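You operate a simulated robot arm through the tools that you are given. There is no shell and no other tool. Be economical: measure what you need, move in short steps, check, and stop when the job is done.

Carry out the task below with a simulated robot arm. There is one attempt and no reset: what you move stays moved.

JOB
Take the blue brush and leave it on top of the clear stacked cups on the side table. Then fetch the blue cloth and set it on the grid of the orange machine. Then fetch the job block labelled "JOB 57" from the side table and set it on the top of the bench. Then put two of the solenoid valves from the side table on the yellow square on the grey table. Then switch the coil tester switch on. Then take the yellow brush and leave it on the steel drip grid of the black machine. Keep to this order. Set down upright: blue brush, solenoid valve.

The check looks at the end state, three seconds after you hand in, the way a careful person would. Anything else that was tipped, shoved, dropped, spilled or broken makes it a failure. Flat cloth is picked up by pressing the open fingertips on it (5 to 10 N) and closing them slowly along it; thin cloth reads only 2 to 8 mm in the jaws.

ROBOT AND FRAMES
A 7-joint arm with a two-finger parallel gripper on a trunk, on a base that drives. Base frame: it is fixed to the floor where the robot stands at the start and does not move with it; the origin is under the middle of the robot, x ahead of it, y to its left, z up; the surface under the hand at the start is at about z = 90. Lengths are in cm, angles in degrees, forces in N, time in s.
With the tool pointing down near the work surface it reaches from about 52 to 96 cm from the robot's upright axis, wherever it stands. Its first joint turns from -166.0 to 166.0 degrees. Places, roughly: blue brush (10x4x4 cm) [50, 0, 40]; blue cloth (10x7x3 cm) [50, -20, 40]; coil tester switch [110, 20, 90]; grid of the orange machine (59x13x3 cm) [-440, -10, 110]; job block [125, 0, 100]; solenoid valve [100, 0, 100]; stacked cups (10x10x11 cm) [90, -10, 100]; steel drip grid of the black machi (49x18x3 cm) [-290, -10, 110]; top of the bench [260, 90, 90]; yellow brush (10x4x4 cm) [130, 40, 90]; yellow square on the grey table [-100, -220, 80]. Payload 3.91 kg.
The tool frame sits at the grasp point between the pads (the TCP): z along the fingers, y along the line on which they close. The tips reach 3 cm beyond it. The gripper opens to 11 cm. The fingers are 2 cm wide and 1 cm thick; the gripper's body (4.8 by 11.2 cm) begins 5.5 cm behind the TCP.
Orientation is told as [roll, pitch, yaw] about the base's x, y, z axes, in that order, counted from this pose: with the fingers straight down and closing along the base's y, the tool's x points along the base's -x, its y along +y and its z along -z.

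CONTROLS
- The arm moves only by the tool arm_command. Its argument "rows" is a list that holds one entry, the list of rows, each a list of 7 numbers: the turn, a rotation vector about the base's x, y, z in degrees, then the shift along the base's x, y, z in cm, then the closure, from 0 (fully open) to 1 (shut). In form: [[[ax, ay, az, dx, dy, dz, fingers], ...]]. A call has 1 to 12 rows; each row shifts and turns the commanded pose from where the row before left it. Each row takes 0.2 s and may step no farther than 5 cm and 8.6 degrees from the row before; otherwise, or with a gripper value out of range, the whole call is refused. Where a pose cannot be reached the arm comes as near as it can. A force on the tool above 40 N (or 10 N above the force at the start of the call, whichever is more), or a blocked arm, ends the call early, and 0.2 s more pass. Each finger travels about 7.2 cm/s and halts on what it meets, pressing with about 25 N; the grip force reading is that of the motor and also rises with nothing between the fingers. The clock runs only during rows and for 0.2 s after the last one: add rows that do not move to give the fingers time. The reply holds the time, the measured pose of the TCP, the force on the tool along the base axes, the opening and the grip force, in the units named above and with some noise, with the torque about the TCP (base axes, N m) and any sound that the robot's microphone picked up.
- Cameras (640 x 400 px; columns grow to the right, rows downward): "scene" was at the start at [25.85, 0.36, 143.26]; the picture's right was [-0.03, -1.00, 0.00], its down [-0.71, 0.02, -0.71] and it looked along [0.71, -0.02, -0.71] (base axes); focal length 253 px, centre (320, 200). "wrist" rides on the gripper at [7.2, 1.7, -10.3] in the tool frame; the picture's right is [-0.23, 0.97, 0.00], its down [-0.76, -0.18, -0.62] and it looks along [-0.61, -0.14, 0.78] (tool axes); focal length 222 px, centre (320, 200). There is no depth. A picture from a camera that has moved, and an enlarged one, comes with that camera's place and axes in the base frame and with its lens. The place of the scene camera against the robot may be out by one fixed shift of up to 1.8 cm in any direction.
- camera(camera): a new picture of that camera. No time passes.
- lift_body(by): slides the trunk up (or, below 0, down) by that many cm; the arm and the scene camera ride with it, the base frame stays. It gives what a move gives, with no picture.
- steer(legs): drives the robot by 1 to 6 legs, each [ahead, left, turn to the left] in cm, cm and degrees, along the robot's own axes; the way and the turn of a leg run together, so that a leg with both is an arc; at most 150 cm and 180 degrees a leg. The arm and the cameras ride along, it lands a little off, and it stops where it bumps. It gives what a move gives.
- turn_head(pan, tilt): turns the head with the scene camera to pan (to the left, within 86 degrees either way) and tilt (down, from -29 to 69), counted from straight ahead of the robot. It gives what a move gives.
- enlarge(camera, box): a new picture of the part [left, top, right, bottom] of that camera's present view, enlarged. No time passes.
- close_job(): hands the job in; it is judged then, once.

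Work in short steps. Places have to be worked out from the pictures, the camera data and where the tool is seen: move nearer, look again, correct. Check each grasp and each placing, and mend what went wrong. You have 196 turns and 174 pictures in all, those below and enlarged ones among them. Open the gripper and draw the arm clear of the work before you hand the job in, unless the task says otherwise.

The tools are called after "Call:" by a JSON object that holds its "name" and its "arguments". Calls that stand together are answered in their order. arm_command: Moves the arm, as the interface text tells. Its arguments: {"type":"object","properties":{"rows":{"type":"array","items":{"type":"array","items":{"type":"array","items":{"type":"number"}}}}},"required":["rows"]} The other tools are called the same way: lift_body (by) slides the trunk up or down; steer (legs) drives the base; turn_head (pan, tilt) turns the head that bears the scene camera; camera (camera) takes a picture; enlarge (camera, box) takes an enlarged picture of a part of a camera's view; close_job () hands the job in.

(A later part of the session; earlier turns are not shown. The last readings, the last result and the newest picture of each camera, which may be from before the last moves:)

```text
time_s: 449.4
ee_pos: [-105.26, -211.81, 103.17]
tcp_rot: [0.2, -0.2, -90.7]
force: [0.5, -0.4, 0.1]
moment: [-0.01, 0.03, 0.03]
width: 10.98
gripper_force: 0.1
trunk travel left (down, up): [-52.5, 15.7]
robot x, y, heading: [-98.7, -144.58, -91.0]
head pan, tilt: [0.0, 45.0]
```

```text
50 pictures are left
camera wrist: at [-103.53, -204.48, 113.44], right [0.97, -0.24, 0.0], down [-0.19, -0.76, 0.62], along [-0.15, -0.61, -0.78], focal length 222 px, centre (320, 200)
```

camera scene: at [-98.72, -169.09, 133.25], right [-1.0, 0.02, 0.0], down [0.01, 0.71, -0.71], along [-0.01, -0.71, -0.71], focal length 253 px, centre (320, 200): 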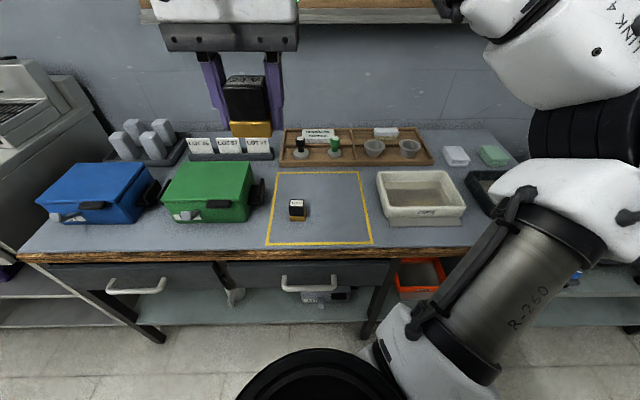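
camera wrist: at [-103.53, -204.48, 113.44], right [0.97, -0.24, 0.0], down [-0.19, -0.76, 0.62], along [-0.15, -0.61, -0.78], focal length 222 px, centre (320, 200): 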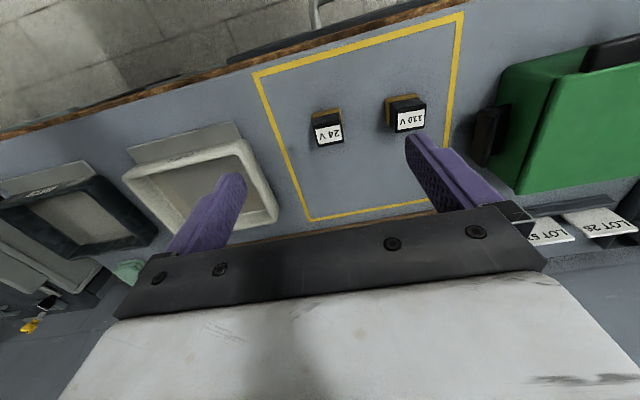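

Both valves are upright inside the square. Tuck and return to the side table for the coil tester switch.

Call:
{"name": "arm_command", "arguments": {"rows": [[[0, 0, 0, 1, 3, 3, 0], [0, 0, 0, 1, 3, 3, 0], [0, 0, 0, 1, 3, 3, 0], [0, 0, 0, 1, 3, 3, 0], [0, 0, 0, 1, 3, 3, 0], [0, 0, 0, 1, 2, 2.5, 0], [0, 0, 0, 0, 0, 0, 0]]]}}

Call:
{"name": "lift_body", "arguments": {"by": 15.5}}

Call:
{"name": "steer", "arguments": {"legs": [[0, 0, -89.5], [-10, 17, 0], [-145, 0, 0], [-125, 0, 0]]}}

```text
time_s: 451.0
ee_pos: [-98.81, -194.78, 120.52]
tcp_rot: [1.3, 0.1, -89.6]
force: [0.4, 0.2, -0.5]
moment: [-0.02, -0.01, 0.01]
width: 10.98
gripper_force: 0.0
trunk travel left (down, up): [-52.5, 15.7]
robot x, y, heading: [-99.15, -144.7, -90.9]
head pan, tilt: [0.0, 45.0]
```

```text
time_s: 452.8
ee_pos: [-98.66, -194.76, 136.13]
tcp_rot: [1.2, 0.1, -89.5]
force: [-0.2, 0.6, -0.6]
moment: [0.02, -0.01, 0.02]
width: 10.97
gripper_force: 0.0
trunk travel left (down, up): [-68.0, 0.2]
robot x, y, heading: [-99.16, -144.38, -91.1]
head pan, tilt: [0.0, 45.0]
```

```text
time_s: 471.5
ee_pos: [130.71, -168.44, 136.14]
tcp_rot: [1.1, 0.1, -179.9]
force: [0.5, 0.5, 0.4]
moment: [-0.04, 0.03, 0.0]
width: 10.99
gripper_force: 0.0
trunk travel left (down, up): [-68.0, 0.2]
robot x, y, heading: [180.62, -168.93, 178.8]
head pan, tilt: [0.0, 45.0]
```

Call:
{"name": "steer", "arguments": {"legs": [[0, -100, 1], [0, -90, 0]]}}

Call:
{"name": "camera", "arguments": {"camera": "scene"}}

```text
time_s: 486.7
ee_pos: [126.64, 20.97, 136.02]
tcp_rot: [1.2, 0.1, -175.9]
force: [0.0, 0.3, 0.3]
moment: [-0.02, 0.01, -0.02]
width: 11.0
gripper_force: 0.0
trunk travel left (down, up): [-68.0, 0.2]
robot x, y, heading: [177.02, 24.01, -177.7]
head pan, tilt: [0.0, 45.0]
```

```text
49 pictures are left
camera scene: at [152.38, 23.85, 148.74], right [-0.04, 1.0, 0.0], down [0.71, 0.03, -0.71], along [-0.71, -0.03, -0.71], focal length 253 px, centre (320, 200)
```

scene: 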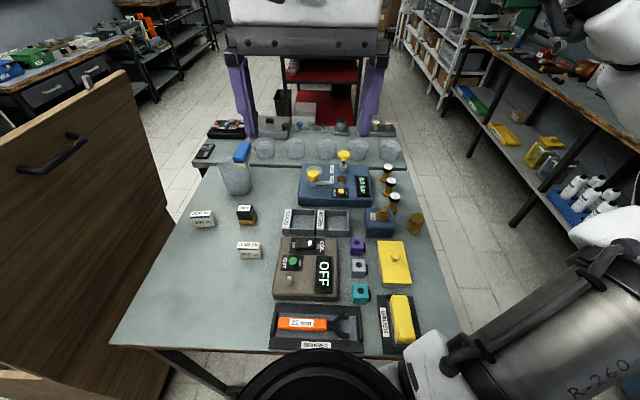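

Call:
{"name": "enlarge", "arguments": {"camera": "scene", "box": [260, 220, 350, 310]}}

```text
4.44 times, centred on (305, 265) of scene
camera zoom: at [152.38, 23.85, 148.74], right [-0.04, 1.0, 0.0], down [0.71, 0.03, -0.71], along [-0.71, -0.03, -0.71], focal length 1124 px, centre (387, -89)
```

zoom: 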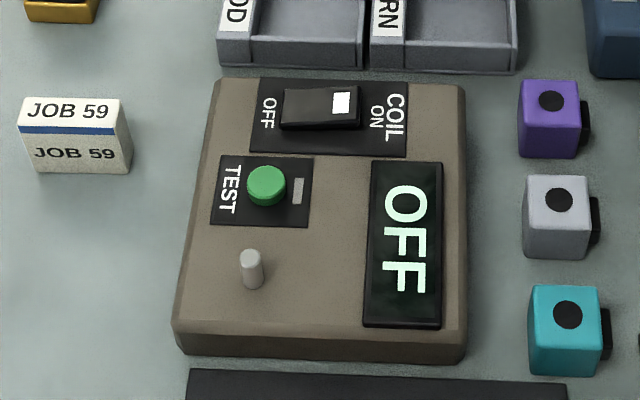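

The coil switch is a rocker with OFF at -y and ON at +y. Close the fingers and move above its ON end for a close wrist view.

Call:
{"name": "arm_command", "arguments": {"rows": [[[1, 0, -2, -1, 0, -4, 0.5], [0, 0, -2, -1, 0, -4, 1], [0, 0, 0, -1, 0, -4, 1], [0, 0, 0, -1, 0, -4, 1], [0, 0, 0, -1, 0, -4, 1], [0, 0, 0, -1, 0, -4, 1], [0, 0, 0, -1, 0, -2, 1], [0, 0, 0, 0, 0, 0, 1]]]}}

Call:
{"name": "camera", "arguments": {"camera": "wrist"}}

```text
time_s: 488.5
ee_pos: [119.91, 20.63, 109.95]
tcp_rot: [0.1, 0.3, -179.8]
force: [-0.1, 0.5, -0.1]
moment: [0.04, 0.03, -0.03]
width: 0.02
gripper_force: 25.4
trunk travel left (down, up): [-68.0, 0.2]
robot x, y, heading: [176.94, 24.27, -178.0]
head pan, tilt: [0.0, 45.0]
```

```text
47 pictures are left
camera wrist: at [127.08, 19.07, 120.31], right [-0.23, -0.97, 0.0], down [-0.76, 0.18, 0.62], along [-0.6, 0.14, -0.78], focal length 222 px, centre (320, 200)
```

wrist: 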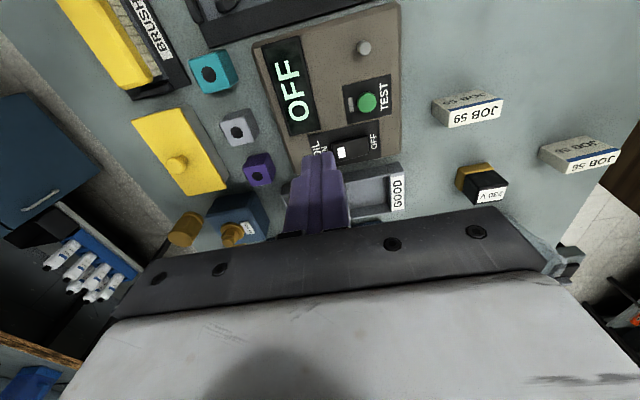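

Call:
{"name": "enlarge", "arguments": {"camera": "wrist", "box": [280, 110, 420, 210]}}

```text
4.00 times, centred on (350, 160) of wrist
camera zoom: at [127.08, 19.07, 120.31], right [-0.23, -0.97, 0.0], down [-0.76, 0.18, 0.62], along [-0.6, 0.14, -0.78], focal length 888 px, centre (200, 360)
```

zoom: 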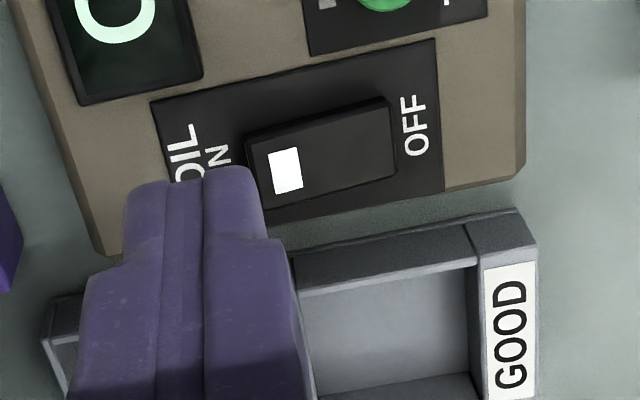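

Rocker's ON end is near (114.5, 19.9). Move above it with the tips at z≈98, then press gently.

Call:
{"name": "arm_command", "arguments": {"rows": [[[0, 0, 0, -2.7, -0.3, -3, 1], [0, 0, 0, -2.7, -0.4, -3, 1], [0, 0, 0, 0, 0, -2.5, 1], [0, 0, 0, 0, 0, 0, 1]]]}}

Call:
{"name": "enlarge", "arguments": {"camera": "wrist", "box": [260, 90, 440, 210]}}

Call:
{"name": "enlarge", "arguments": {"camera": "scene", "box": [250, 200, 370, 310]}}

```text
time_s: 489.5
ee_pos: [114.47, 20.13, 101.64]
tcp_rot: [0.2, 0.3, -179.9]
force: [-0.3, 0.0, 0.6]
moment: [-0.01, 0.0, 0.0]
width: 0.0
gripper_force: 24.2
trunk travel left (down, up): [-68.0, 0.2]
robot x, y, heading: [176.84, 24.22, -177.7]
head pan, tilt: [0.0, 45.0]
```

```text
3.33 times, centred on (350, 150) of wrist
camera zoom: at [121.57, 18.67, 112.03], right [-0.23, -0.97, 0.0], down [-0.76, 0.18, 0.62], along [-0.6, 0.14, -0.78], focal length 740 px, centre (220, 367)
```

zoom: 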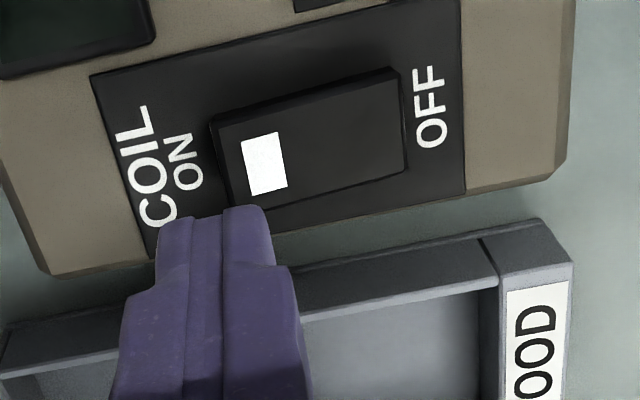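

```text
3.64 times, centred on (310, 255) of scene
camera zoom: at [152.38, 23.83, 148.74], right [-0.04, 1.0, 0.0], down [0.71, 0.03, -0.71], along [-0.71, -0.03, -0.71], focal length 920 px, centre (356, 0)
```

zoom: 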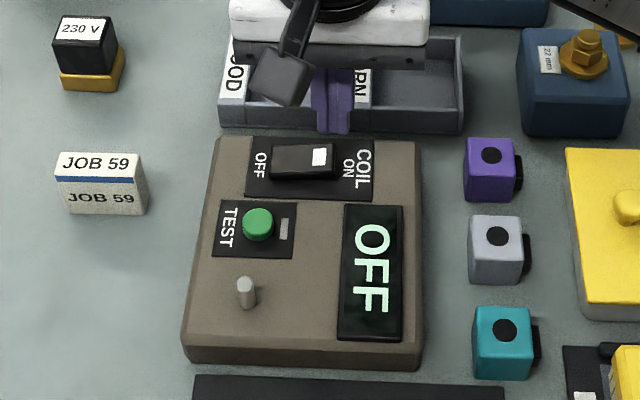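

Mark triangulates to (113.7, 19.3, 93.6); the rocker spans y 15.9–20.4. Shift slightly and press down in small steps.

Call:
{"name": "arm_command", "arguments": {"rows": [[[0, 0, 0, -0.8, -0.3, -2, 1], [0, 0, 0, 0, 0, -2, 1], [0, 0, 0, 0, 0, -0.5, 1], [0, 0, 0, 0, 0, -0.4, 1], [0, 0, 0, 0, 0, 0, 1]]]}}

Call:
{"name": "arm_command", "arguments": {"rows": [[[0, 0, 0, 0, 0, -0.25, 1], [0, 0, 0, 0, 0, -0.25, 1], [0, 0, 0, 0, 0, 0, 1]]]}}

Call:
{"name": "enlarge", "arguments": {"camera": "scene", "box": [250, 200, 370, 310]}}

```text
time_s: 490.4
ee_pos: [113.64, 19.97, 97.66]
tcp_rot: [0.4, -0.5, -179.9]
force: [9.8, 2.7, 26.1]
moment: [-0.17, -0.42, 0.13]
width: 0.0
gripper_force: 24.5
trunk travel left (down, up): [-68.0, 0.2]
robot x, y, heading: [176.95, 24.43, -177.6]
head pan, tilt: [0.0, 45.0]
stopped in row 4: the force on the tool passed its limit at 48 N (the readings are from after the stop); the commanded pose is now the measured one
```

```text
time_s: 490.8
ee_pos: [113.51, 20.12, 97.7]
tcp_rot: [0.5, -0.6, -179.7]
force: [11.7, 3.5, 25.8]
moment: [-0.16, -0.46, 0.13]
width: 0.0
gripper_force: 25.6
trunk travel left (down, up): [-68.0, 0.2]
robot x, y, heading: [176.86, 24.55, -177.4]
head pan, tilt: [0.0, 45.0]
stopped in row 1: the force on the tool passed its limit at 44 N (the readings are from after the stop); the commanded pose is now the measured one
```

```text
3.64 times, centred on (310, 255) of scene
camera zoom: at [152.69, 23.93, 148.81], right [-0.04, 1.0, 0.0], down [0.7, 0.03, -0.71], along [-0.71, -0.03, -0.71], focal length 920 px, centre (356, 0)
```

zoom: 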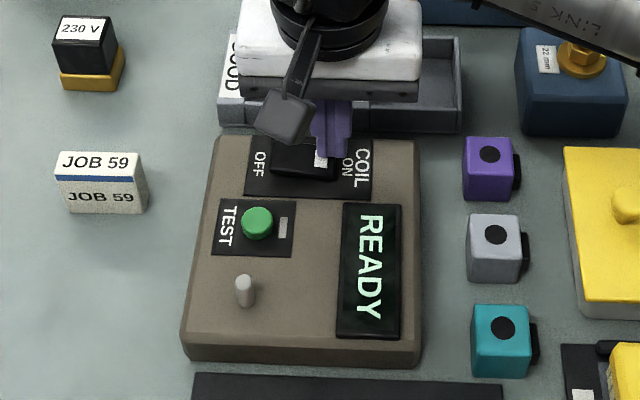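

The display now reads READY, so the switch is on. Raise off and confirm it stays.

Call:
{"name": "arm_command", "arguments": {"rows": [[[0, 0, 0, 0, 0, 2, 1], [0, 0.3, 0, 0, 0, 4, 1], [0, 0.3, 0, 1, 1, 4.5, 1], [0, 0, 0, 2, 2, 4, 0], [0, 0, 0, 2, 3, 3, 0], [0, 0, 0, 2, 3, 2, 0], [0, 0, 0, 0, 0, 0, 0]]]}}

Call:
{"name": "camera", "arguments": {"camera": "scene"}}

Call:
{"name": "camera", "arguments": {"camera": "wrist"}}

```text
time_s: 492.4
ee_pos: [120.08, 28.91, 116.7]
tcp_rot: [0.4, -1.2, -179.9]
force: [0.3, -0.5, 0.9]
moment: [0.0, -0.07, 0.01]
width: 11.01
gripper_force: 0.1
trunk travel left (down, up): [-68.0, 0.2]
robot x, y, heading: [176.32, 24.36, -177.9]
head pan, tilt: [0.0, 45.0]
```

```text
42 pictures are left
camera scene: at [152.37, 23.83, 148.74], right [-0.04, 1.0, 0.0], down [0.71, 0.03, -0.71], along [-0.71, -0.03, -0.71], focal length 253 px, centre (320, 200)
```

scene: 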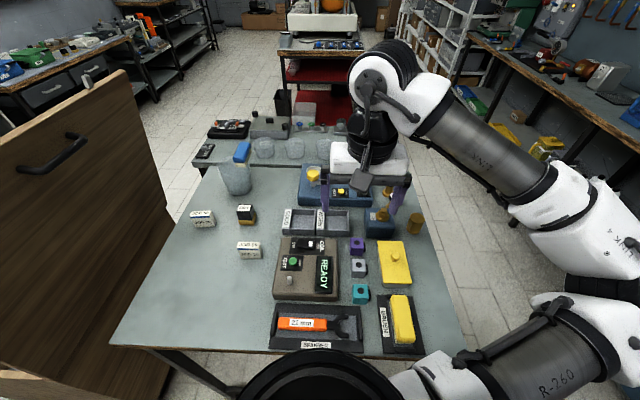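

```text
41 pictures are left
camera wrist: at [127.56, 27.52, 126.91], right [-0.23, -0.97, 0.01], down [-0.75, 0.18, 0.64], along [-0.62, 0.14, -0.77], focal length 222 px, centre (320, 200)
```

wrist: 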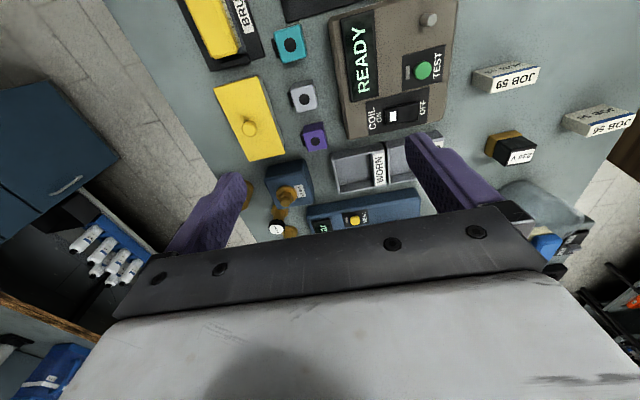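

READY persists. Now the yellow brush near (134, 41): I'll shift the base to (182, -9) so a 45° tilted grasp pointing -x is in reach.

Call:
{"name": "steer", "arguments": {"legs": [[-5, 33, -2]]}}

Call:
{"name": "arm_command", "arguments": {"rows": [[[0, 1.2, 0, 0, 4, 2, 0], [0, 7, 0, 0, 4.5, 1, 0], [0, 7, 0, 0.5, 4.5, 0, 0], [0, 7, 0, 1, 4.5, 0, 0], [0, 7, 0, 1, 4.5, 0, 0], [0, 7, 0, 1, 4.5, 0, 0], [0, 7, 0, 1, 4.5, 0, 0], [0, 3, 0, 1, 4.5, 0, 0], [0, 0, 0, 1, 4, 0, 0], [0, 0, 0, 0, 0, 0, 0]]]}}

Call:
{"name": "camera", "arguments": {"camera": "wrist"}}

Call:
{"name": "camera", "arguments": {"camera": "scene"}}

```text
time_s: 495.5
ee_pos: [126.06, -1.74, 116.61]
tcp_rot: [0.4, -1.3, 178.0]
force: [-0.3, 0.5, 1.0]
moment: [0.02, -0.01, 0.0]
width: 11.01
gripper_force: 0.0
trunk travel left (down, up): [-68.0, 0.2]
robot x, y, heading: [182.48, -8.5, -179.7]
head pan, tilt: [0.0, 45.0]
```

```text
time_s: 497.7
ee_pos: [130.12, 25.81, 119.48]
tcp_rot: [1.9, -37.3, 177.4]
force: [-0.3, 0.3, -0.4]
moment: [-0.03, 0.0, -0.04]
width: 11.0
gripper_force: 0.1
out of reach, approached as far as the arm can: row 7, 8, 9
trunk travel left (down, up): [-68.0, 0.2]
robot x, y, heading: [182.23, -8.38, -179.7]
head pan, tilt: [0.0, 45.0]
```

```text
40 pictures are left
camera wrist: at [142.09, 24.1, 123.32], right [-0.2, -0.96, 0.16], down [-0.22, 0.21, 0.95], along [-0.95, 0.16, -0.26], focal length 222 px, centre (320, 200)
```

wrist: 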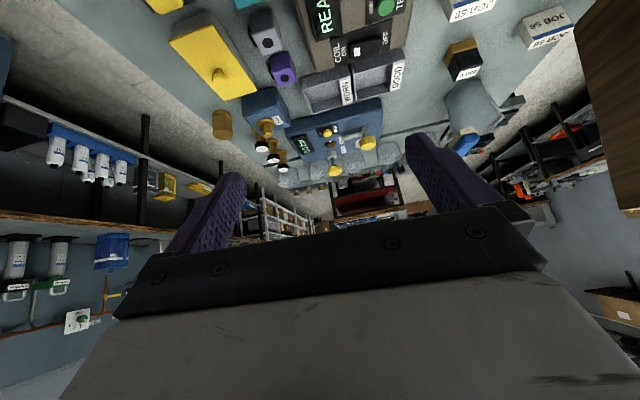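

```text
39 pictures are left
camera scene: at [158.04, -8.0, 148.74], right [-0.01, 1.0, 0.0], down [0.71, 0.0, -0.71], along [-0.71, 0.0, -0.71], focal length 253 px, centre (320, 200)
```

scene: 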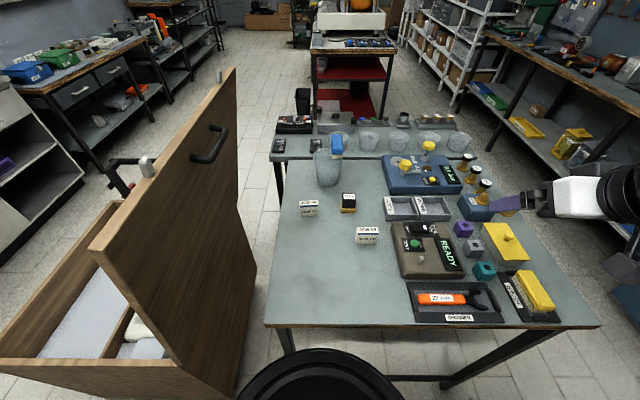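

Continue out to the brush, completing the tilt.

Call:
{"name": "arm_command", "arguments": {"rows": [[[0, 0, 0, 0, 4, 0, 0.2], [0, 0, 0, 1, 4, 0, 0.2], [0, 2, 0.6, 2, 4, -1, 0.2], [0, 3, 1, 2, 4, -2, 0.2], [0, 3, 1, 2, 0, -2, 0.2], [0, 0, 0, 0, 0, 0, 0.2]]]}}

Call:
{"name": "camera", "arguments": {"camera": "wrist"}}

```text
time_s: 499.1
ee_pos: [130.12, 25.77, 119.37]
tcp_rot: [1.9, -37.3, 177.4]
force: [0.5, -0.4, 0.2]
moment: [0.01, -0.02, 0.01]
width: 8.79
gripper_force: 0.1
out of reach, approached as far as the arm can: row 1, 2, 3, 4, 5
trunk travel left (down, up): [-68.0, 0.2]
robot x, y, heading: [182.02, -8.57, -179.7]
head pan, tilt: [0.0, 45.0]
```

```text
38 pictures are left
camera wrist: at [142.09, 24.08, 123.32], right [-0.2, -0.97, 0.16], down [-0.22, 0.21, 0.95], along [-0.95, 0.16, -0.26], focal length 222 px, centre (320, 200)
```

wrist: 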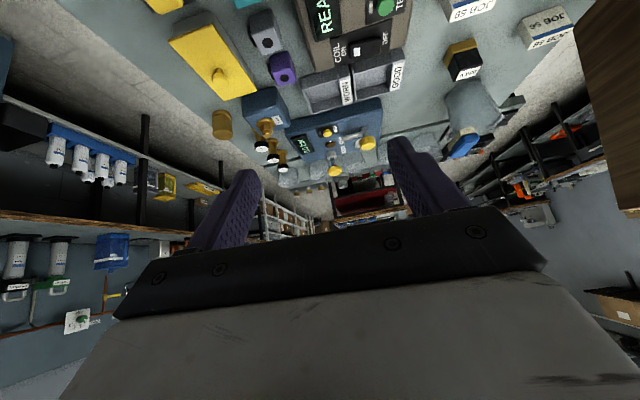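

Likely the pose is too high for that tilt. Lower the hand while moving out in +y (nothing tall below there).

Call:
{"name": "arm_command", "arguments": {"rows": [[[0, 0, 0, 0, 0, -3.5, 0.2], [0, 0, 0, 0, 0, -3.5, 0.2], [0, 0, 0, 0.5, 2, -3, 0.2], [0, 2, 0.5, 0.5, 4, 0, 0.2], [0, 2, 0.5, 0.5, 4, 0, 0.2], [0, 2, 0.5, 0.5, 4, 0, 0.2], [0, 2, 1, 0.5, 1, 0, 0.2], [0, 0, 0, 0, 0, 0, 0.2]]]}}

Call:
{"name": "camera", "arguments": {"camera": "wrist"}}

```text
time_s: 500.9
ee_pos: [130.13, 25.94, 119.48]
tcp_rot: [1.9, -37.3, 177.4]
force: [-0.3, 0.1, -0.1]
moment: [-0.02, -0.02, 0.01]
width: 8.79
gripper_force: 0.1
out of reach, approached as far as the arm can: row 1, 2, 3, 4, 5, 6, 7
trunk travel left (down, up): [-68.0, 0.2]
robot x, y, heading: [182.62, -8.04, -179.5]
head pan, tilt: [0.0, 45.0]
```

```text
37 pictures are left
camera wrist: at [142.09, 24.08, 123.32], right [-0.2, -0.97, 0.16], down [-0.22, 0.21, 0.95], along [-0.95, 0.16, -0.26], focal length 222 px, centre (320, 200)
```

wrist: 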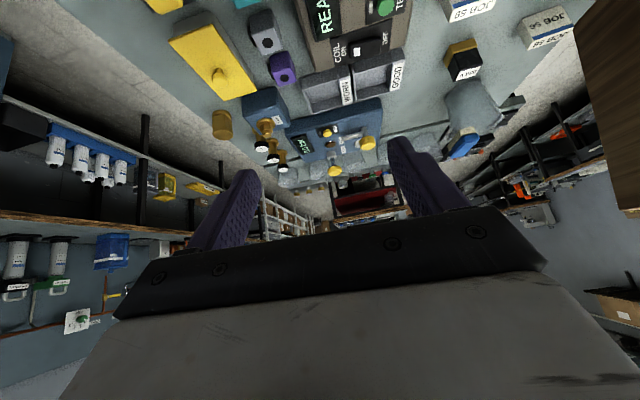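

This configuration is stuck. Un-tilt back to tool-down, then try from a base position more in line with the brush (further back, nearer its y).

Call:
{"name": "arm_command", "arguments": {"rows": [[[0, -7, 0, -1, -3, 0, 0.2], [0, -7, 0, -1, -3, 0, 0.2], [0, -7, 0, -1, -3, 0, 0.2], [0, -7, 0, -1, -3, 0, 0.2], [0, -7, 1, 0, -3, 0, 0.2], [-1, -2, 1, 0, -3, 0, 0.2], [0, 0, 0, 0, 0, 0, 0.2]]]}}

Call:
{"name": "steer", "arguments": {"legs": [[-9, -27, 0]]}}

```text
time_s: 502.5
ee_pos: [126.27, 7.54, 119.25]
tcp_rot: [1.4, -0.3, 179.8]
force: [0.2, 0.4, -0.7]
moment: [-0.02, -0.02, 0.04]
width: 8.79
gripper_force: 0.1
trunk travel left (down, up): [-68.0, 0.2]
robot x, y, heading: [182.57, -8.32, -179.8]
head pan, tilt: [0.0, 45.0]
```

```text
time_s: 505.2
ee_pos: [134.91, 34.9, 119.3]
tcp_rot: [1.5, -0.3, -179.6]
force: [0.0, -0.4, -0.4]
moment: [0.0, -0.04, -0.01]
width: 8.78
gripper_force: 0.0
trunk travel left (down, up): [-68.0, 0.2]
robot x, y, heading: [191.23, 18.94, -179.3]
head pan, tilt: [0.0, 45.0]
```

Base reached (191, 19). Lower to z≈107 over the brush, then tilt in place.

Call:
{"name": "arm_command", "arguments": {"rows": [[[1.4, 0, 0, -1, 2, -4, 0.2], [0, 0, 0, -1, 2, -4, 0.2], [0, 0, 0, -1, 2, -4, 0.2], [0, 7, 0, 0, 0, 0, 0.2], [0, 7, 0, 0, 0, 0, 0.2], [0, 7, 0, 0, 0, 0, 0.2], [0, 7, 0, 0, 0, 0, 0.2], [0, 7, 0, 0, 0, 0, 0.2], [0, 0, 0, 0, 0, 0, 0.2]]]}}

Call:
{"name": "camera", "arguments": {"camera": "wrist"}}

```text
time_s: 507.2
ee_pos: [131.95, 40.9, 107.2]
tcp_rot: [-0.2, -35.5, -179.4]
force: [0.1, -0.3, 0.2]
moment: [-0.02, 0.02, 0.0]
width: 8.78
gripper_force: 0.1
trunk travel left (down, up): [-68.0, 0.2]
robot x, y, heading: [191.41, 19.02, -179.3]
head pan, tilt: [0.0, 45.0]
```

```text
36 pictures are left
camera wrist: at [143.77, 39.37, 111.46], right [-0.18, -0.98, 0.13], down [-0.26, 0.17, 0.95], along [-0.95, 0.14, -0.29], focal length 222 px, centre (320, 200)
```

wrist: 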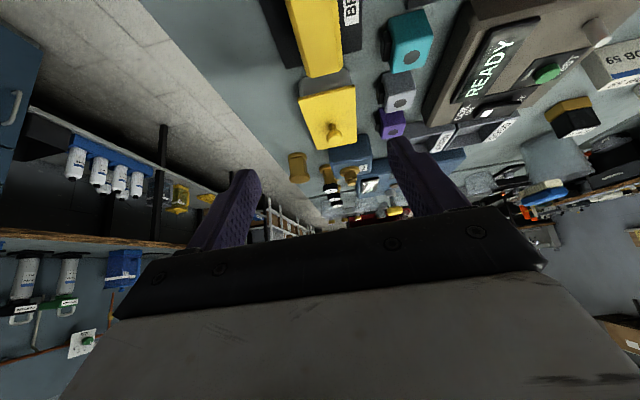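

Tilt works here. Add the remaining tilt to 45°, then move to just above the brush centre (~132.7, 40.3).

Call:
{"name": "arm_command", "arguments": {"rows": [[[0, 4.8, 0, 1, -0.3, 0, 0.25], [0, 4.7, 0, 1, -0.3, 0, 0.25], [0, 0, 0, 1, 0, -3, 0.25], [0, 0, 0, 1, 0, -3, 0.25], [0, 0, 0, 0, 0, 0, 0.25]]]}}

Call:
{"name": "camera", "arguments": {"camera": "wrist"}}

```text
time_s: 508.6
ee_pos: [133.53, 36.38, 101.5]
tcp_rot: [0.7, -45.4, -173.4]
force: [0.0, -0.3, 0.3]
moment: [0.0, 0.01, -0.01]
width: 8.25
gripper_force: 0.1
trunk travel left (down, up): [-68.0, 0.2]
robot x, y, heading: [191.29, 18.85, -179.2]
head pan, tilt: [0.0, 45.0]
stopped in row 5: the arm was blocked; the commanded pose is now the measured one
```

```text
35 pictures are left
camera wrist: at [145.97, 36.38, 103.54], right [-0.04, -0.98, 0.17], down [-0.11, 0.17, 0.98], along [-0.99, 0.02, -0.12], focal length 222 px, centre (320, 200)
```

wrist: 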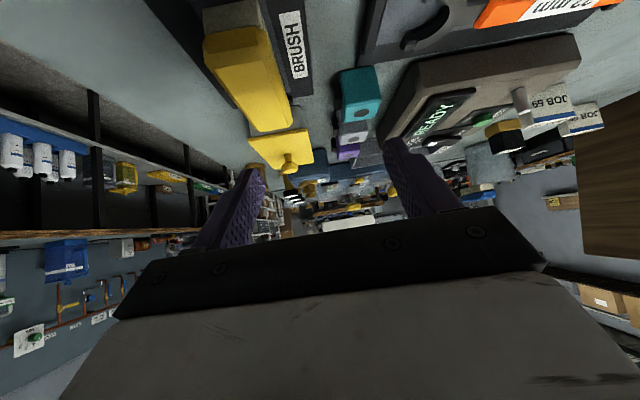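

45° hits a limit, so use about 36°. Restore yaw to 180° and shift to y≈40.3.

Call:
{"name": "arm_command", "arguments": {"rows": [[[0, -4, 0, 0, 0, 1.5, 0.25], [0, -5, -3, 0, 1, 1, 0.25], [0, 0, -3.6, 0, 2, 0, 0.25], [0, 0, 0, 0, 1, 0, 0.25], [0, 0, 0, 0, 0, 0, 0.25]]]}}

Call:
{"name": "camera", "arguments": {"camera": "wrist"}}

```text
time_s: 509.8
ee_pos: [133.49, 40.45, 104.1]
tcp_rot: [2.0, -36.6, 179.1]
force: [-0.1, 0.2, 0.3]
moment: [0.0, 0.0, -0.01]
width: 8.25
gripper_force: 0.1
trunk travel left (down, up): [-68.0, 0.2]
robot x, y, heading: [191.52, 19.86, -179.5]
head pan, tilt: [0.0, 45.0]
```

```text
34 pictures are left
camera wrist: at [145.43, 39.05, 108.14], right [-0.18, -0.97, 0.16], down [-0.24, 0.2, 0.95], along [-0.95, 0.13, -0.27], focal length 222 px, centre (320, 200)
```

wrist: 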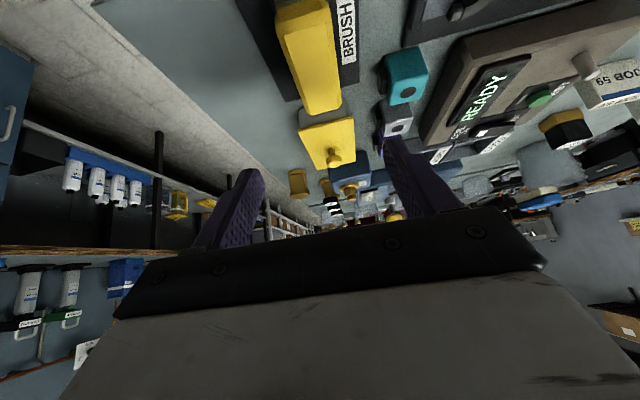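

Brush centre ≈(132.1, 39.9), aligned with x. Narrow the opening to 6.6 cm (teal cube close by) and lower to z≈96 to check.

Call:
{"name": "arm_command", "arguments": {"rows": [[[-1.5, 0, -0.5, -0.5, -0.3, -2, 0.4], [0, 0, 0, -0.3, -0.2, -3, 0.4], [0, 0, 0, 0, 0, -3, 0.4], [0, 0, 0, 0, 0, 0, 0.4]]]}}

Call:
{"name": "camera", "arguments": {"camera": "wrist"}}

```text
time_s: 510.8
ee_pos: [132.67, 40.32, 95.81]
tcp_rot: [3.7, -36.5, 177.6]
force: [-0.5, 0.2, -0.4]
moment: [-0.01, 0.01, 0.02]
width: 6.59
gripper_force: 0.1
trunk travel left (down, up): [-68.0, 0.2]
robot x, y, heading: [191.35, 19.07, -179.2]
head pan, tilt: [0.0, 45.0]
```

```text
33 pictures are left
camera wrist: at [144.55, 38.89, 99.95], right [-0.19, -0.96, 0.19], down [-0.24, 0.23, 0.94], along [-0.95, 0.13, -0.27], focal length 222 px, centre (320, 200)
```

wrist: 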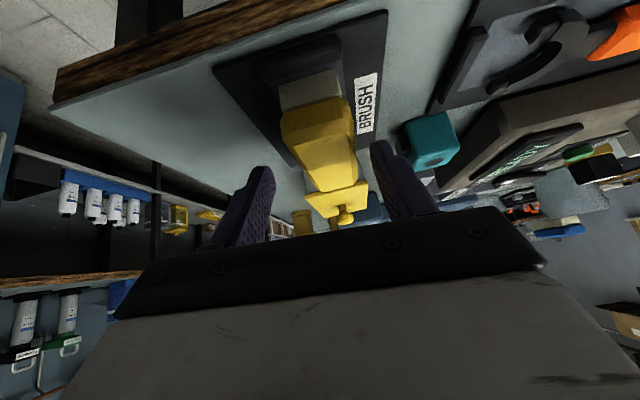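

Correct the small roll error and lower to grasp height.

Call:
{"name": "arm_command", "arguments": {"rows": [[[1.5, 0, 0.1, 0, -0.2, -0.7, 0.4], [1.5, 0, 0.1, 0, -0.2, -0.7, 0.4], [0, 0, 0, 0, 0, -0.5, 0.4], [0, 0, 0, 0, 0, 0, 0.4]]]}}

Call:
{"name": "camera", "arguments": {"camera": "wrist"}}

```text
time_s: 511.8
ee_pos: [132.81, 39.61, 93.88]
tcp_rot: [0.0, -36.5, 180.0]
force: [0.0, -0.5, 0.7]
moment: [0.03, -0.02, 0.0]
width: 6.61
gripper_force: 0.1
trunk travel left (down, up): [-68.0, 0.2]
robot x, y, heading: [191.4, 19.12, -179.3]
head pan, tilt: [0.0, 45.0]
```

```text
32 pictures are left
camera wrist: at [144.67, 38.04, 97.98], right [-0.18, -0.97, 0.14], down [-0.24, 0.18, 0.95], along [-0.95, 0.14, -0.27], focal length 222 px, centre (320, 200)
```

wrist: 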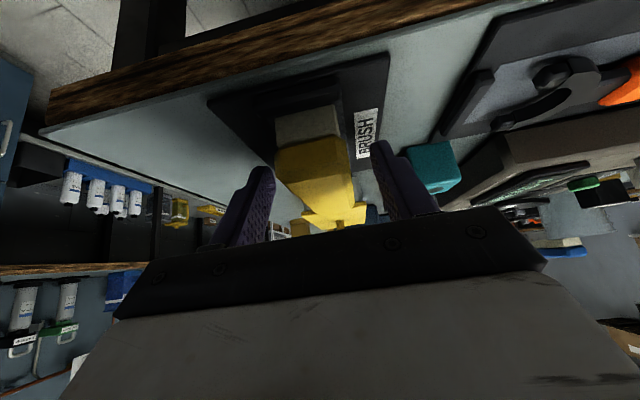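

Brush is centred between the fingers. Close and lift.

Call:
{"name": "arm_command", "arguments": {"rows": [[[0, 0, 0, 0, 0, 0, 0.5], [0, 0, 0, 0, 0, 0, 0.6], [0, 0, 0, 0, 0, 0, 0.75], [0, 0, 0, 0, 0, 0, 1], [0, 0, 0, 0, 0, 0, 1]]]}}

Call:
{"name": "arm_command", "arguments": {"rows": [[[0, 0, 0, 0, 0, 1, 1], [0, 0, 0, 0, 0, 2, 1], [0, 0, 0, 0, 0, 3, 1], [0, 0, 0, 0, 0, 3, 1], [0, 0, 0, 0, 0, 3, 1], [0, 0, 0, 0, 0, 0, 1]]]}}

Call:
{"name": "camera", "arguments": {"camera": "wrist"}}

```text
time_s: 513.0
ee_pos: [132.73, 39.65, 93.95]
tcp_rot: [-0.1, -36.5, 179.9]
force: [-0.1, -0.5, -0.5]
moment: [0.01, 0.04, -0.02]
width: 3.58
gripper_force: 25.1
trunk travel left (down, up): [-68.0, 0.2]
robot x, y, heading: [191.22, 19.02, -179.3]
head pan, tilt: [0.0, 45.0]
```

```text
time_s: 514.4
ee_pos: [132.69, 39.5, 105.98]
tcp_rot: [0.0, -36.5, 180.1]
force: [-0.3, 0.5, -0.6]
moment: [0.01, -0.02, 0.02]
width: 3.54
gripper_force: 25.5
trunk travel left (down, up): [-68.0, 0.2]
robot x, y, heading: [191.29, 19.25, -179.3]
head pan, tilt: [0.0, 45.0]
```

```text
31 pictures are left
camera wrist: at [144.59, 37.96, 109.96], right [-0.18, -0.97, 0.14], down [-0.24, 0.18, 0.95], along [-0.95, 0.14, -0.27], focal length 222 px, centre (320, 200)
```

wrist: 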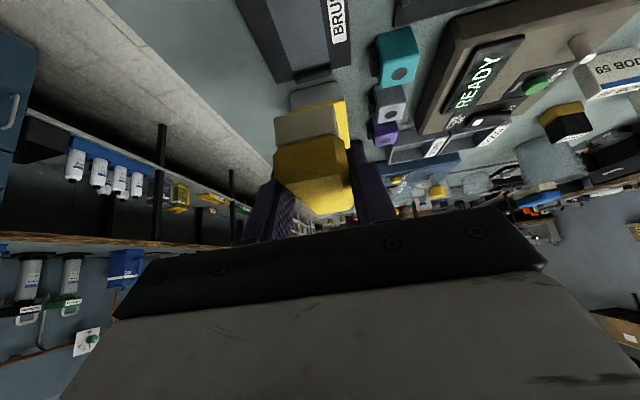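

Brush held level. Un-tilt and go to the high tuck before crossing over the lid.

Call:
{"name": "arm_command", "arguments": {"rows": [[[0, 0, 0, 0, -1, 3, 1], [0, -7.3, 0, 0, -2, 3.5, 1], [0, -7.3, 0, 0, -2, 3.5, 1], [0, -7.3, 0, 0, -2, 3.5, 1], [0, -7.3, 0, 0, -2, 3.5, 1], [0, -7.3, 0, 1, -2, 3.5, 1], [0, 0, 0, 1.5, -2, 3.5, 1], [0, 0, 0, 2, -3, 3, 1], [0, 0, 0, 2, -3, 2, 1], [0, 0, 0, 1, -2, 1, 1], [0, 0, 0, 0, 0, 0, 1]]]}}

Call:
{"name": "camera", "arguments": {"camera": "scene"}}

```text
time_s: 516.8
ee_pos: [140.24, 19.16, 135.71]
tcp_rot: [2.3, 0.6, -179.3]
force: [0.1, -0.3, -1.4]
moment: [0.0, 0.0, -0.01]
width: 3.53
gripper_force: 25.6
trunk travel left (down, up): [-68.0, 0.2]
robot x, y, heading: [191.47, 19.45, -179.1]
head pan, tilt: [0.0, 45.0]
```

```text
30 pictures are left
camera scene: at [166.86, 19.49, 148.74], right [-0.01, 1.0, 0.0], down [0.71, 0.01, -0.71], along [-0.71, -0.01, -0.71], focal length 253 px, centre (320, 200)
```

scene: 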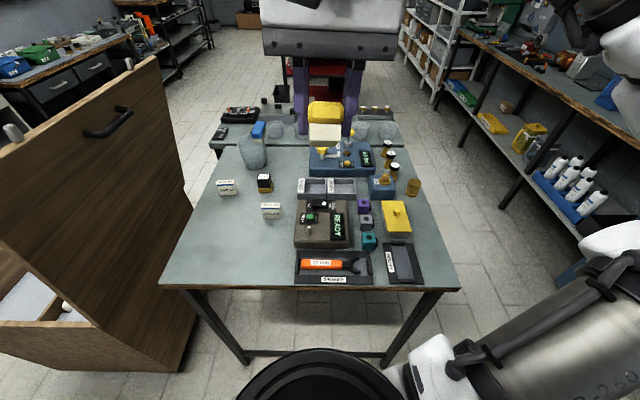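

All is in order. Drive left past the lid, then west along the aisle.

Call:
{"name": "steer", "arguments": {"legs": [[0, 92, 0], [0, 90, -1], [145, 0, 0], [140, -40, 0]]}}

Call:
{"name": "steer", "arguments": {"legs": [[145, 0, 0], [65, 0, 0]]}}

Call:
{"name": "turn_head", "arguments": {"pan": -75, "tilt": 25}}

Call:
{"name": "camera", "arguments": {"camera": "scene"}}

```text
time_s: 544.8
ee_pos: [-139.79, -128.42, 135.66]
tcp_rot: [1.4, 0.4, -178.2]
force: [-0.2, 0.3, -0.1]
moment: [0.02, -0.03, 0.0]
width: 3.57
gripper_force: 25.0
trunk travel left (down, up): [-68.0, 0.2]
robot x, y, heading: [-88.62, -127.27, -178.7]
head pan, tilt: [0.0, 45.0]
```

```text
time_s: 555.4
ee_pos: [-354.1, -131.56, 135.55]
tcp_rot: [1.6, 0.5, -177.8]
force: [0.0, 0.1, -0.7]
moment: [-0.01, -0.03, 0.0]
width: 3.57
gripper_force: 25.4
trunk travel left (down, up): [-68.0, 0.2]
robot x, y, heading: [-302.64, -130.07, -178.9]
head pan, tilt: [0.0, 45.0]
```

```text
time_s: 556.9
ee_pos: [-353.95, -131.47, 135.61]
tcp_rot: [1.6, 0.5, -177.9]
force: [-0.1, -0.1, -1.1]
moment: [0.0, 0.03, 0.0]
width: 3.58
gripper_force: 25.5
trunk travel left (down, up): [-68.0, 0.2]
robot x, y, heading: [-302.78, -130.46, -178.6]
head pan, tilt: [-75.0, 25.0]
```

```text
29 pictures are left
camera scene: at [-321.71, -121.14, 151.8], right [0.96, 0.28, 0.0], down [0.12, -0.41, -0.91], along [-0.25, 0.87, -0.42], focal length 253 px, centre (320, 200)
```

scene: 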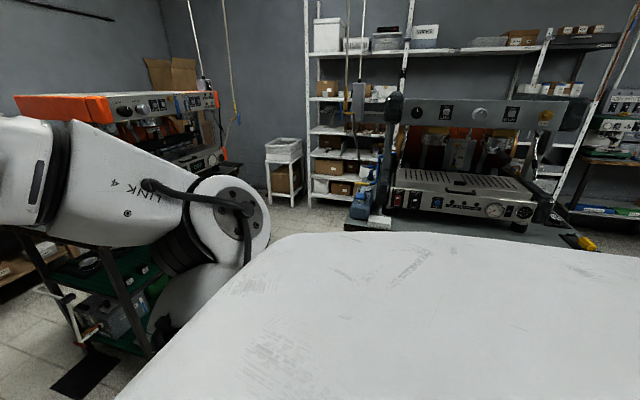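

The black machine faces the aisle (-y), so a straight approach heading +y works. Turn to face it and look.

Call:
{"name": "steer", "arguments": {"legs": [[0, 0, -91.4]]}}

Call:
{"name": "turn_head", "arguments": {"pan": 0, "tilt": 25}}

Call:
{"name": "camera", "arguments": {"camera": "scene"}}

```text
time_s: 561.3
ee_pos: [-301.37, -79.23, 135.51]
tcp_rot: [1.6, 0.5, 89.2]
force: [-0.4, 0.1, -0.3]
moment: [0.01, -0.03, -0.02]
width: 3.54
gripper_force: 24.9
trunk travel left (down, up): [-68.0, 0.2]
robot x, y, heading: [-302.85, -130.13, 88.1]
head pan, tilt: [-75.0, 25.0]
```

```text
time_s: 562.8
ee_pos: [-301.48, -79.21, 135.67]
tcp_rot: [1.7, 0.5, 89.3]
force: [-0.5, 0.0, -0.9]
moment: [-0.01, -0.01, 0.0]
width: 3.54
gripper_force: 24.7
trunk travel left (down, up): [-68.0, 0.2]
robot x, y, heading: [-302.93, -130.16, 88.0]
head pan, tilt: [0.0, 25.0]
```

```text
28 pictures are left
camera scene: at [-301.31, -103.42, 151.8], right [1.0, -0.03, 0.0], down [-0.01, -0.42, -0.91], along [0.03, 0.91, -0.42], focal length 253 px, centre (320, 200)
```

scene: 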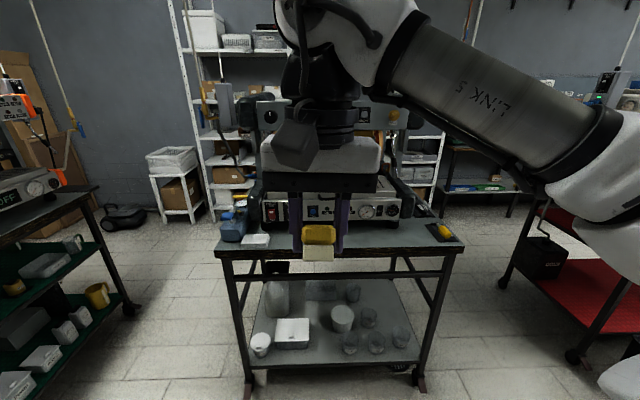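

Move to (-290, -90), then lower and tilt the tool in front of the machine.

Call:
{"name": "steer", "arguments": {"legs": [[38, -14, 1.5]]}}

Call:
{"name": "arm_command", "arguments": {"rows": [[[0, 0, 0, 0, -1, -3, 1], [0, 0, 0, 0, 0, -4, 1], [-7, 0, 0, 0, 0, -3, 1], [-7, 0, 0, 0, 1, -2, 1], [-7, 0, 0, 0, 1, 0, 1], [-7, 0, 0, 0, 1, 0, 1], [-7, 0, 0, 0, 1, 0, 1], [0, 0, 0, 0, 0, 0, 1]]]}}

Call:
{"name": "camera", "arguments": {"camera": "scene"}}

Call:
{"name": "camera", "arguments": {"camera": "wrist"}}

```text
time_s: 565.4
ee_pos: [-288.8, -39.34, 135.59]
tcp_rot: [1.7, 0.5, 91.0]
force: [0.9, -0.4, -0.1]
moment: [0.01, -0.02, 0.05]
width: 3.55
gripper_force: 25.6
trunk travel left (down, up): [-68.0, 0.2]
robot x, y, heading: [-288.53, -90.23, 90.1]
head pan, tilt: [0.0, 25.0]
```

```text
time_s: 567.2
ee_pos: [-288.55, -36.39, 123.36]
tcp_rot: [2.4, 35.5, 91.4]
force: [-0.8, 0.3, -0.4]
moment: [0.02, -0.01, -0.03]
width: 3.56
gripper_force: 25.1
trunk travel left (down, up): [-68.0, 0.2]
robot x, y, heading: [-288.23, -89.97, 90.2]
head pan, tilt: [0.0, 25.0]
```

```text
27 pictures are left
camera scene: at [-287.78, -63.61, 151.8], right [1.0, 0.0, 0.0], down [0.0, -0.42, -0.91], along [0.0, 0.91, -0.42], focal length 253 px, centre (320, 200)
```

scene: 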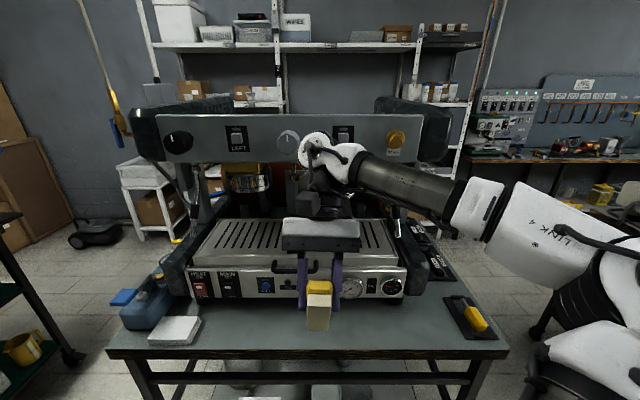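

```text
26 pictures are left
camera wrist: at [-289.96, -36.09, 136.13], right [-0.98, 0.19, -0.1], down [0.18, 0.98, 0.06], along [0.11, 0.04, -0.99], focal length 222 px, centre (320, 200)
```

wrist: 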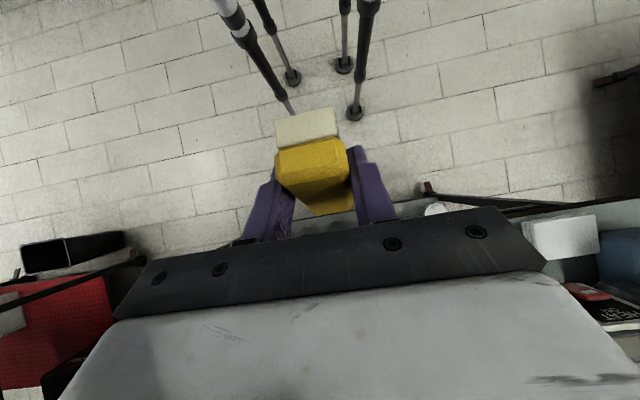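

I tilted the wrong way for this heading. Rotate back the other way (+x axis) in steps, keeping clear of the machine.

Call:
{"name": "arm_command", "arguments": {"rows": [[[7, 0, 0, 0, -1, 0, 1], [7, 0, 0, 0, -1, 0, 1], [7, 0, 0, 0, -1, 0, 1], [7, 0, 0, 0, 0, 0, 1], [7.5, 0, 0, 0, 0, 0, 1], [7.5, 0, 0, 0.5, 0.5, 0, 1], [7.5, 0, 0, 0.5, 0.5, 0, 1], [7, 0, 0, 0.5, 0.5, 0, 1], [7, 0, 0, 0.5, 0.5, 0, 1], [7, 0, 0, 0.5, 0.5, 0, 1], [0, 0, 0, 0, 0, 0, 1]]]}}

Call:
{"name": "camera", "arguments": {"camera": "wrist"}}

Call:
{"name": "camera", "arguments": {"camera": "scene"}}

```text
time_s: 569.6
ee_pos: [-286.32, -36.85, 123.48]
tcp_rot: [0.9, -36.1, 91.3]
force: [0.7, 0.0, -0.8]
moment: [0.0, 0.01, 0.02]
width: 3.58
gripper_force: 24.4
trunk travel left (down, up): [-68.0, 0.2]
robot x, y, heading: [-288.73, -90.77, 90.0]
head pan, tilt: [0.0, 25.0]
```

```text
25 pictures are left
camera wrist: at [-287.61, -48.8, 127.68], right [-0.98, 0.15, 0.15], down [0.18, 0.25, 0.95], along [0.11, 0.96, -0.28], focal length 222 px, centre (320, 200)
```

wrist: 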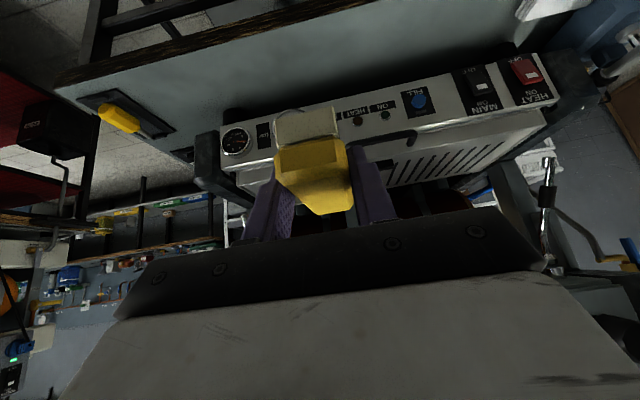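

```text
24 pictures are left
camera scene: at [-287.82, -63.6, 151.8], right [1.0, 0.0, 0.0], down [0.0, -0.42, -0.91], along [0.0, 0.91, -0.42], focal length 253 px, centre (320, 200)
```

scene: 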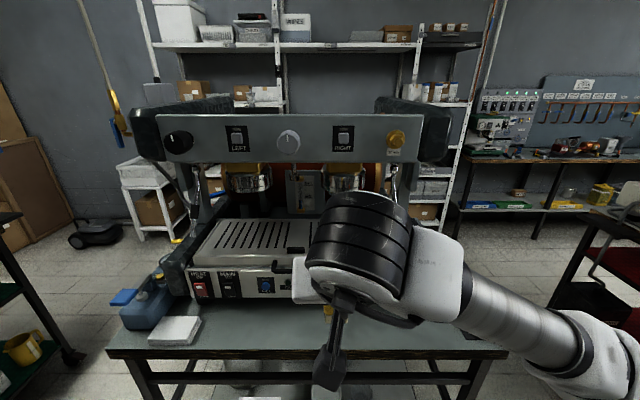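

Group heads hang near x≈-307 and -281, about 11 cm above the grid, so I'll enter between them at x≈-294 with the brush low. Align and approach halfway.

Call:
{"name": "arm_command", "arguments": {"rows": [[[0, 0, 0, -2.6, 0, -1, 1], [0, 0, 0, -2.6, 0, -1, 1], [0, 0, 0, -2.5, 2, -0.5, 1], [0, 0, 0, 0, 4, 0, 1], [0, 0, 0, 0, 4, 0, 1], [0, 0, 0, 0, 4, 0, 1], [0, 0, 0, 0, 0, 0, 1]]]}}

Call:
{"name": "camera", "arguments": {"camera": "wrist"}}

Call:
{"name": "camera", "arguments": {"camera": "scene"}}

```text
time_s: 571.2
ee_pos: [-293.9, -22.69, 121.14]
tcp_rot: [0.7, -36.0, 91.4]
force: [0.3, 0.6, -0.6]
moment: [-0.03, -0.03, -0.01]
width: 3.55
gripper_force: 25.3
trunk travel left (down, up): [-68.0, 0.2]
robot x, y, heading: [-288.66, -90.42, 90.4]
head pan, tilt: [0.0, 25.0]
```

```text
23 pictures are left
camera wrist: at [-295.22, -34.64, 125.27], right [-0.98, 0.15, 0.14], down [0.18, 0.25, 0.95], along [0.11, 0.95, -0.28], focal length 222 px, centre (320, 200)
```

wrist: 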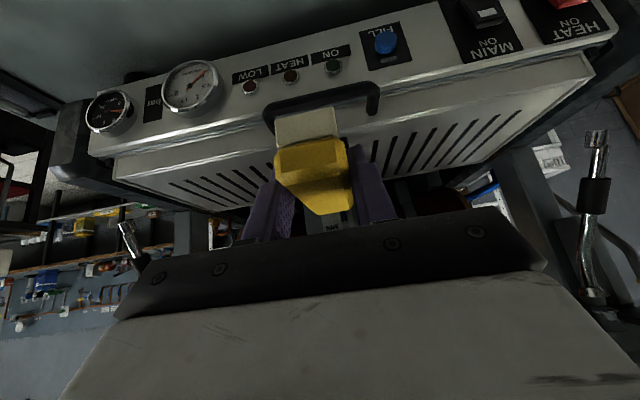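

```text
22 pictures are left
camera scene: at [-287.8, -63.64, 151.81], right [1.0, 0.0, 0.0], down [0.0, -0.42, -0.91], along [0.0, 0.91, -0.42], focal length 253 px, centre (320, 200)
```

scene: 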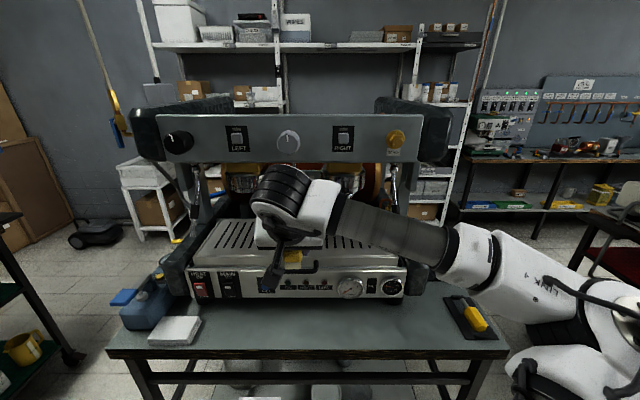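

Aligned between the group heads, over the tray centre. Move in to TCP y≈-9 and check.

Call:
{"name": "arm_command", "arguments": {"rows": [[[0, 0, 0, 0, 3.5, -0.5, 1], [0, 0, 0, 0, 3.5, -0.5, 1], [0, 0, 0, 0, 3.5, 0, 1], [0, 0, 0, 0, 3, 0, 1], [0, 0, 0, 0, 0, 0, 1]]]}}

Call:
{"name": "camera", "arguments": {"camera": "wrist"}}

Call:
{"name": "enlarge", "arguments": {"camera": "scene", "box": [180, 100, 440, 310]}}

```text
time_s: 572.4
ee_pos: [-293.97, -9.34, 120.44]
tcp_rot: [0.8, -36.0, 91.2]
force: [0.6, -0.4, -1.0]
moment: [0.01, 0.01, 0.01]
width: 3.55
gripper_force: 24.8
trunk travel left (down, up): [-68.0, 0.2]
robot x, y, heading: [-288.64, -90.65, 89.9]
head pan, tilt: [0.0, 25.0]
```

```text
21 pictures are left
camera wrist: at [-295.38, -21.36, 124.49], right [-0.98, 0.15, 0.14], down [0.18, 0.26, 0.95], along [0.11, 0.95, -0.28], focal length 222 px, centre (320, 200)
```

wrist: 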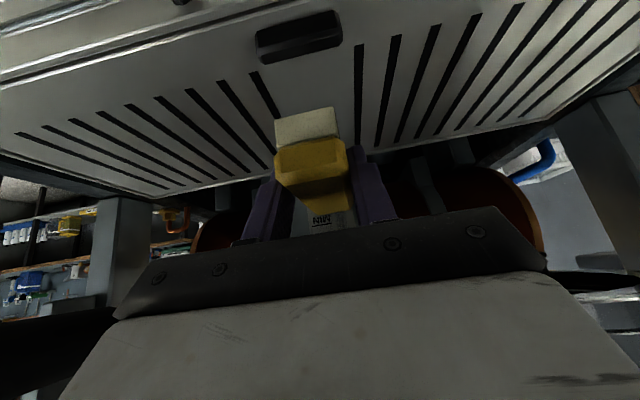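

```text
1.90 times, centred on (310, 205) of scene
camera zoom: at [-287.8, -63.63, 151.81], right [1.0, 0.0, 0.0], down [0.0, -0.42, -0.91], along [0.0, 0.91, -0.42], focal length 482 px, centre (339, 190)
```

zoom: 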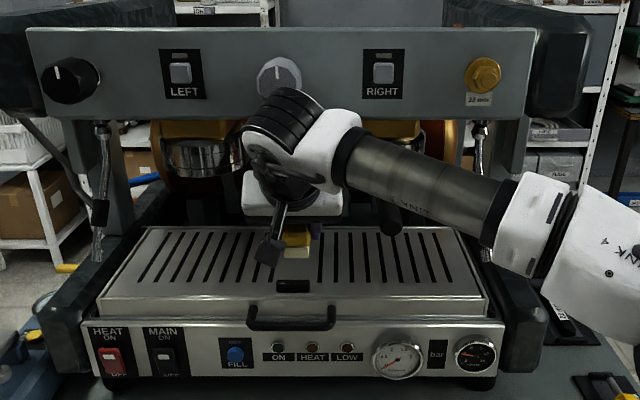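

A small tab sits at y≈-13.8, so shift to TCP y≈-7.5 to have the brush fully behind it, then lower.

Call:
{"name": "arm_command", "arguments": {"rows": [[[0, 0, 0, 0, 1.8, -0.5, 1], [0, 0, 0, 0, 0, -1, 1], [0, 0, 0, 0, 0, -0.5, 1], [0, 0, 0, 0, 0, -0.4, 1], [0, 0, 0, 0, 0, 0, 1]]]}}

Call:
{"name": "arm_command", "arguments": {"rows": [[[0, 0, 0, 0, 0, -0.3, 1], [0, 0, 0, 0, 0, -0.3, 1], [0, 0, 0, 0, 0, 0, 1]]]}}

Call:
{"name": "camera", "arguments": {"camera": "wrist"}}

```text
time_s: 573.6
ee_pos: [-294.04, -7.56, 117.85]
tcp_rot: [0.8, -36.2, 91.3]
force: [0.0, -0.1, -1.3]
moment: [-0.05, -0.02, -0.02]
width: 3.55
gripper_force: 25.4
trunk travel left (down, up): [-68.0, 0.2]
robot x, y, heading: [-288.43, -90.39, 90.0]
head pan, tilt: [0.0, 25.0]
```

```text
time_s: 574.4
ee_pos: [-294.05, -7.46, 117.09]
tcp_rot: [0.7, -36.0, 91.4]
force: [0.4, 0.0, -0.8]
moment: [-0.02, 0.05, -0.04]
width: 3.54
gripper_force: 24.6
trunk travel left (down, up): [-68.0, 0.2]
robot x, y, heading: [-288.4, -90.71, 89.8]
head pan, tilt: [0.0, 25.0]
```

```text
19 pictures are left
camera wrist: at [-295.31, -19.38, 121.21], right [-0.98, 0.15, 0.14], down [0.18, 0.26, 0.95], along [0.11, 0.95, -0.28], focal length 222 px, centre (320, 200)
```

wrist: 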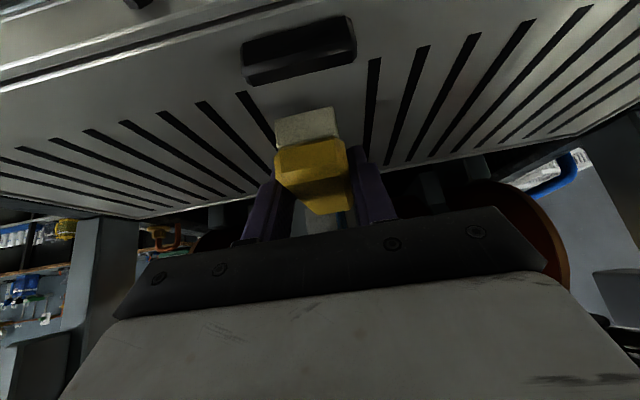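

Near contact; continue in fine steps.

Call:
{"name": "arm_command", "arguments": {"rows": [[[0, 0, 0, 0, 0, -0.25, 1], [0, 0, 0, 0, 0, -0.25, 1], [0, 0, 0, 0, 0, 0, 1]]]}}

Call:
{"name": "arm_command", "arguments": {"rows": [[[0, 0, 0, 0, 0, -0.2, 1], [0, 0, 0, 0, 0, -0.2, 1], [0, 0, 0, 0, 0, 0, 1]]]}}

```text
time_s: 575.2
ee_pos: [-293.86, -7.62, 116.63]
tcp_rot: [0.7, -36.0, 91.4]
force: [0.1, -0.5, -1.1]
moment: [-0.02, -0.01, -0.03]
width: 3.55
gripper_force: 24.9
trunk travel left (down, up): [-68.0, 0.2]
robot x, y, heading: [-288.69, -90.73, 89.9]
head pan, tilt: [0.0, 25.0]
```

```text
time_s: 576.0
ee_pos: [-293.78, -7.61, 116.22]
tcp_rot: [0.9, -36.0, 91.3]
force: [0.5, -0.2, -0.9]
moment: [-0.01, 0.0, 0.0]
width: 3.56
gripper_force: 24.7
trunk travel left (down, up): [-68.0, 0.2]
robot x, y, heading: [-288.23, -90.43, 90.1]
head pan, tilt: [0.0, 25.0]
```

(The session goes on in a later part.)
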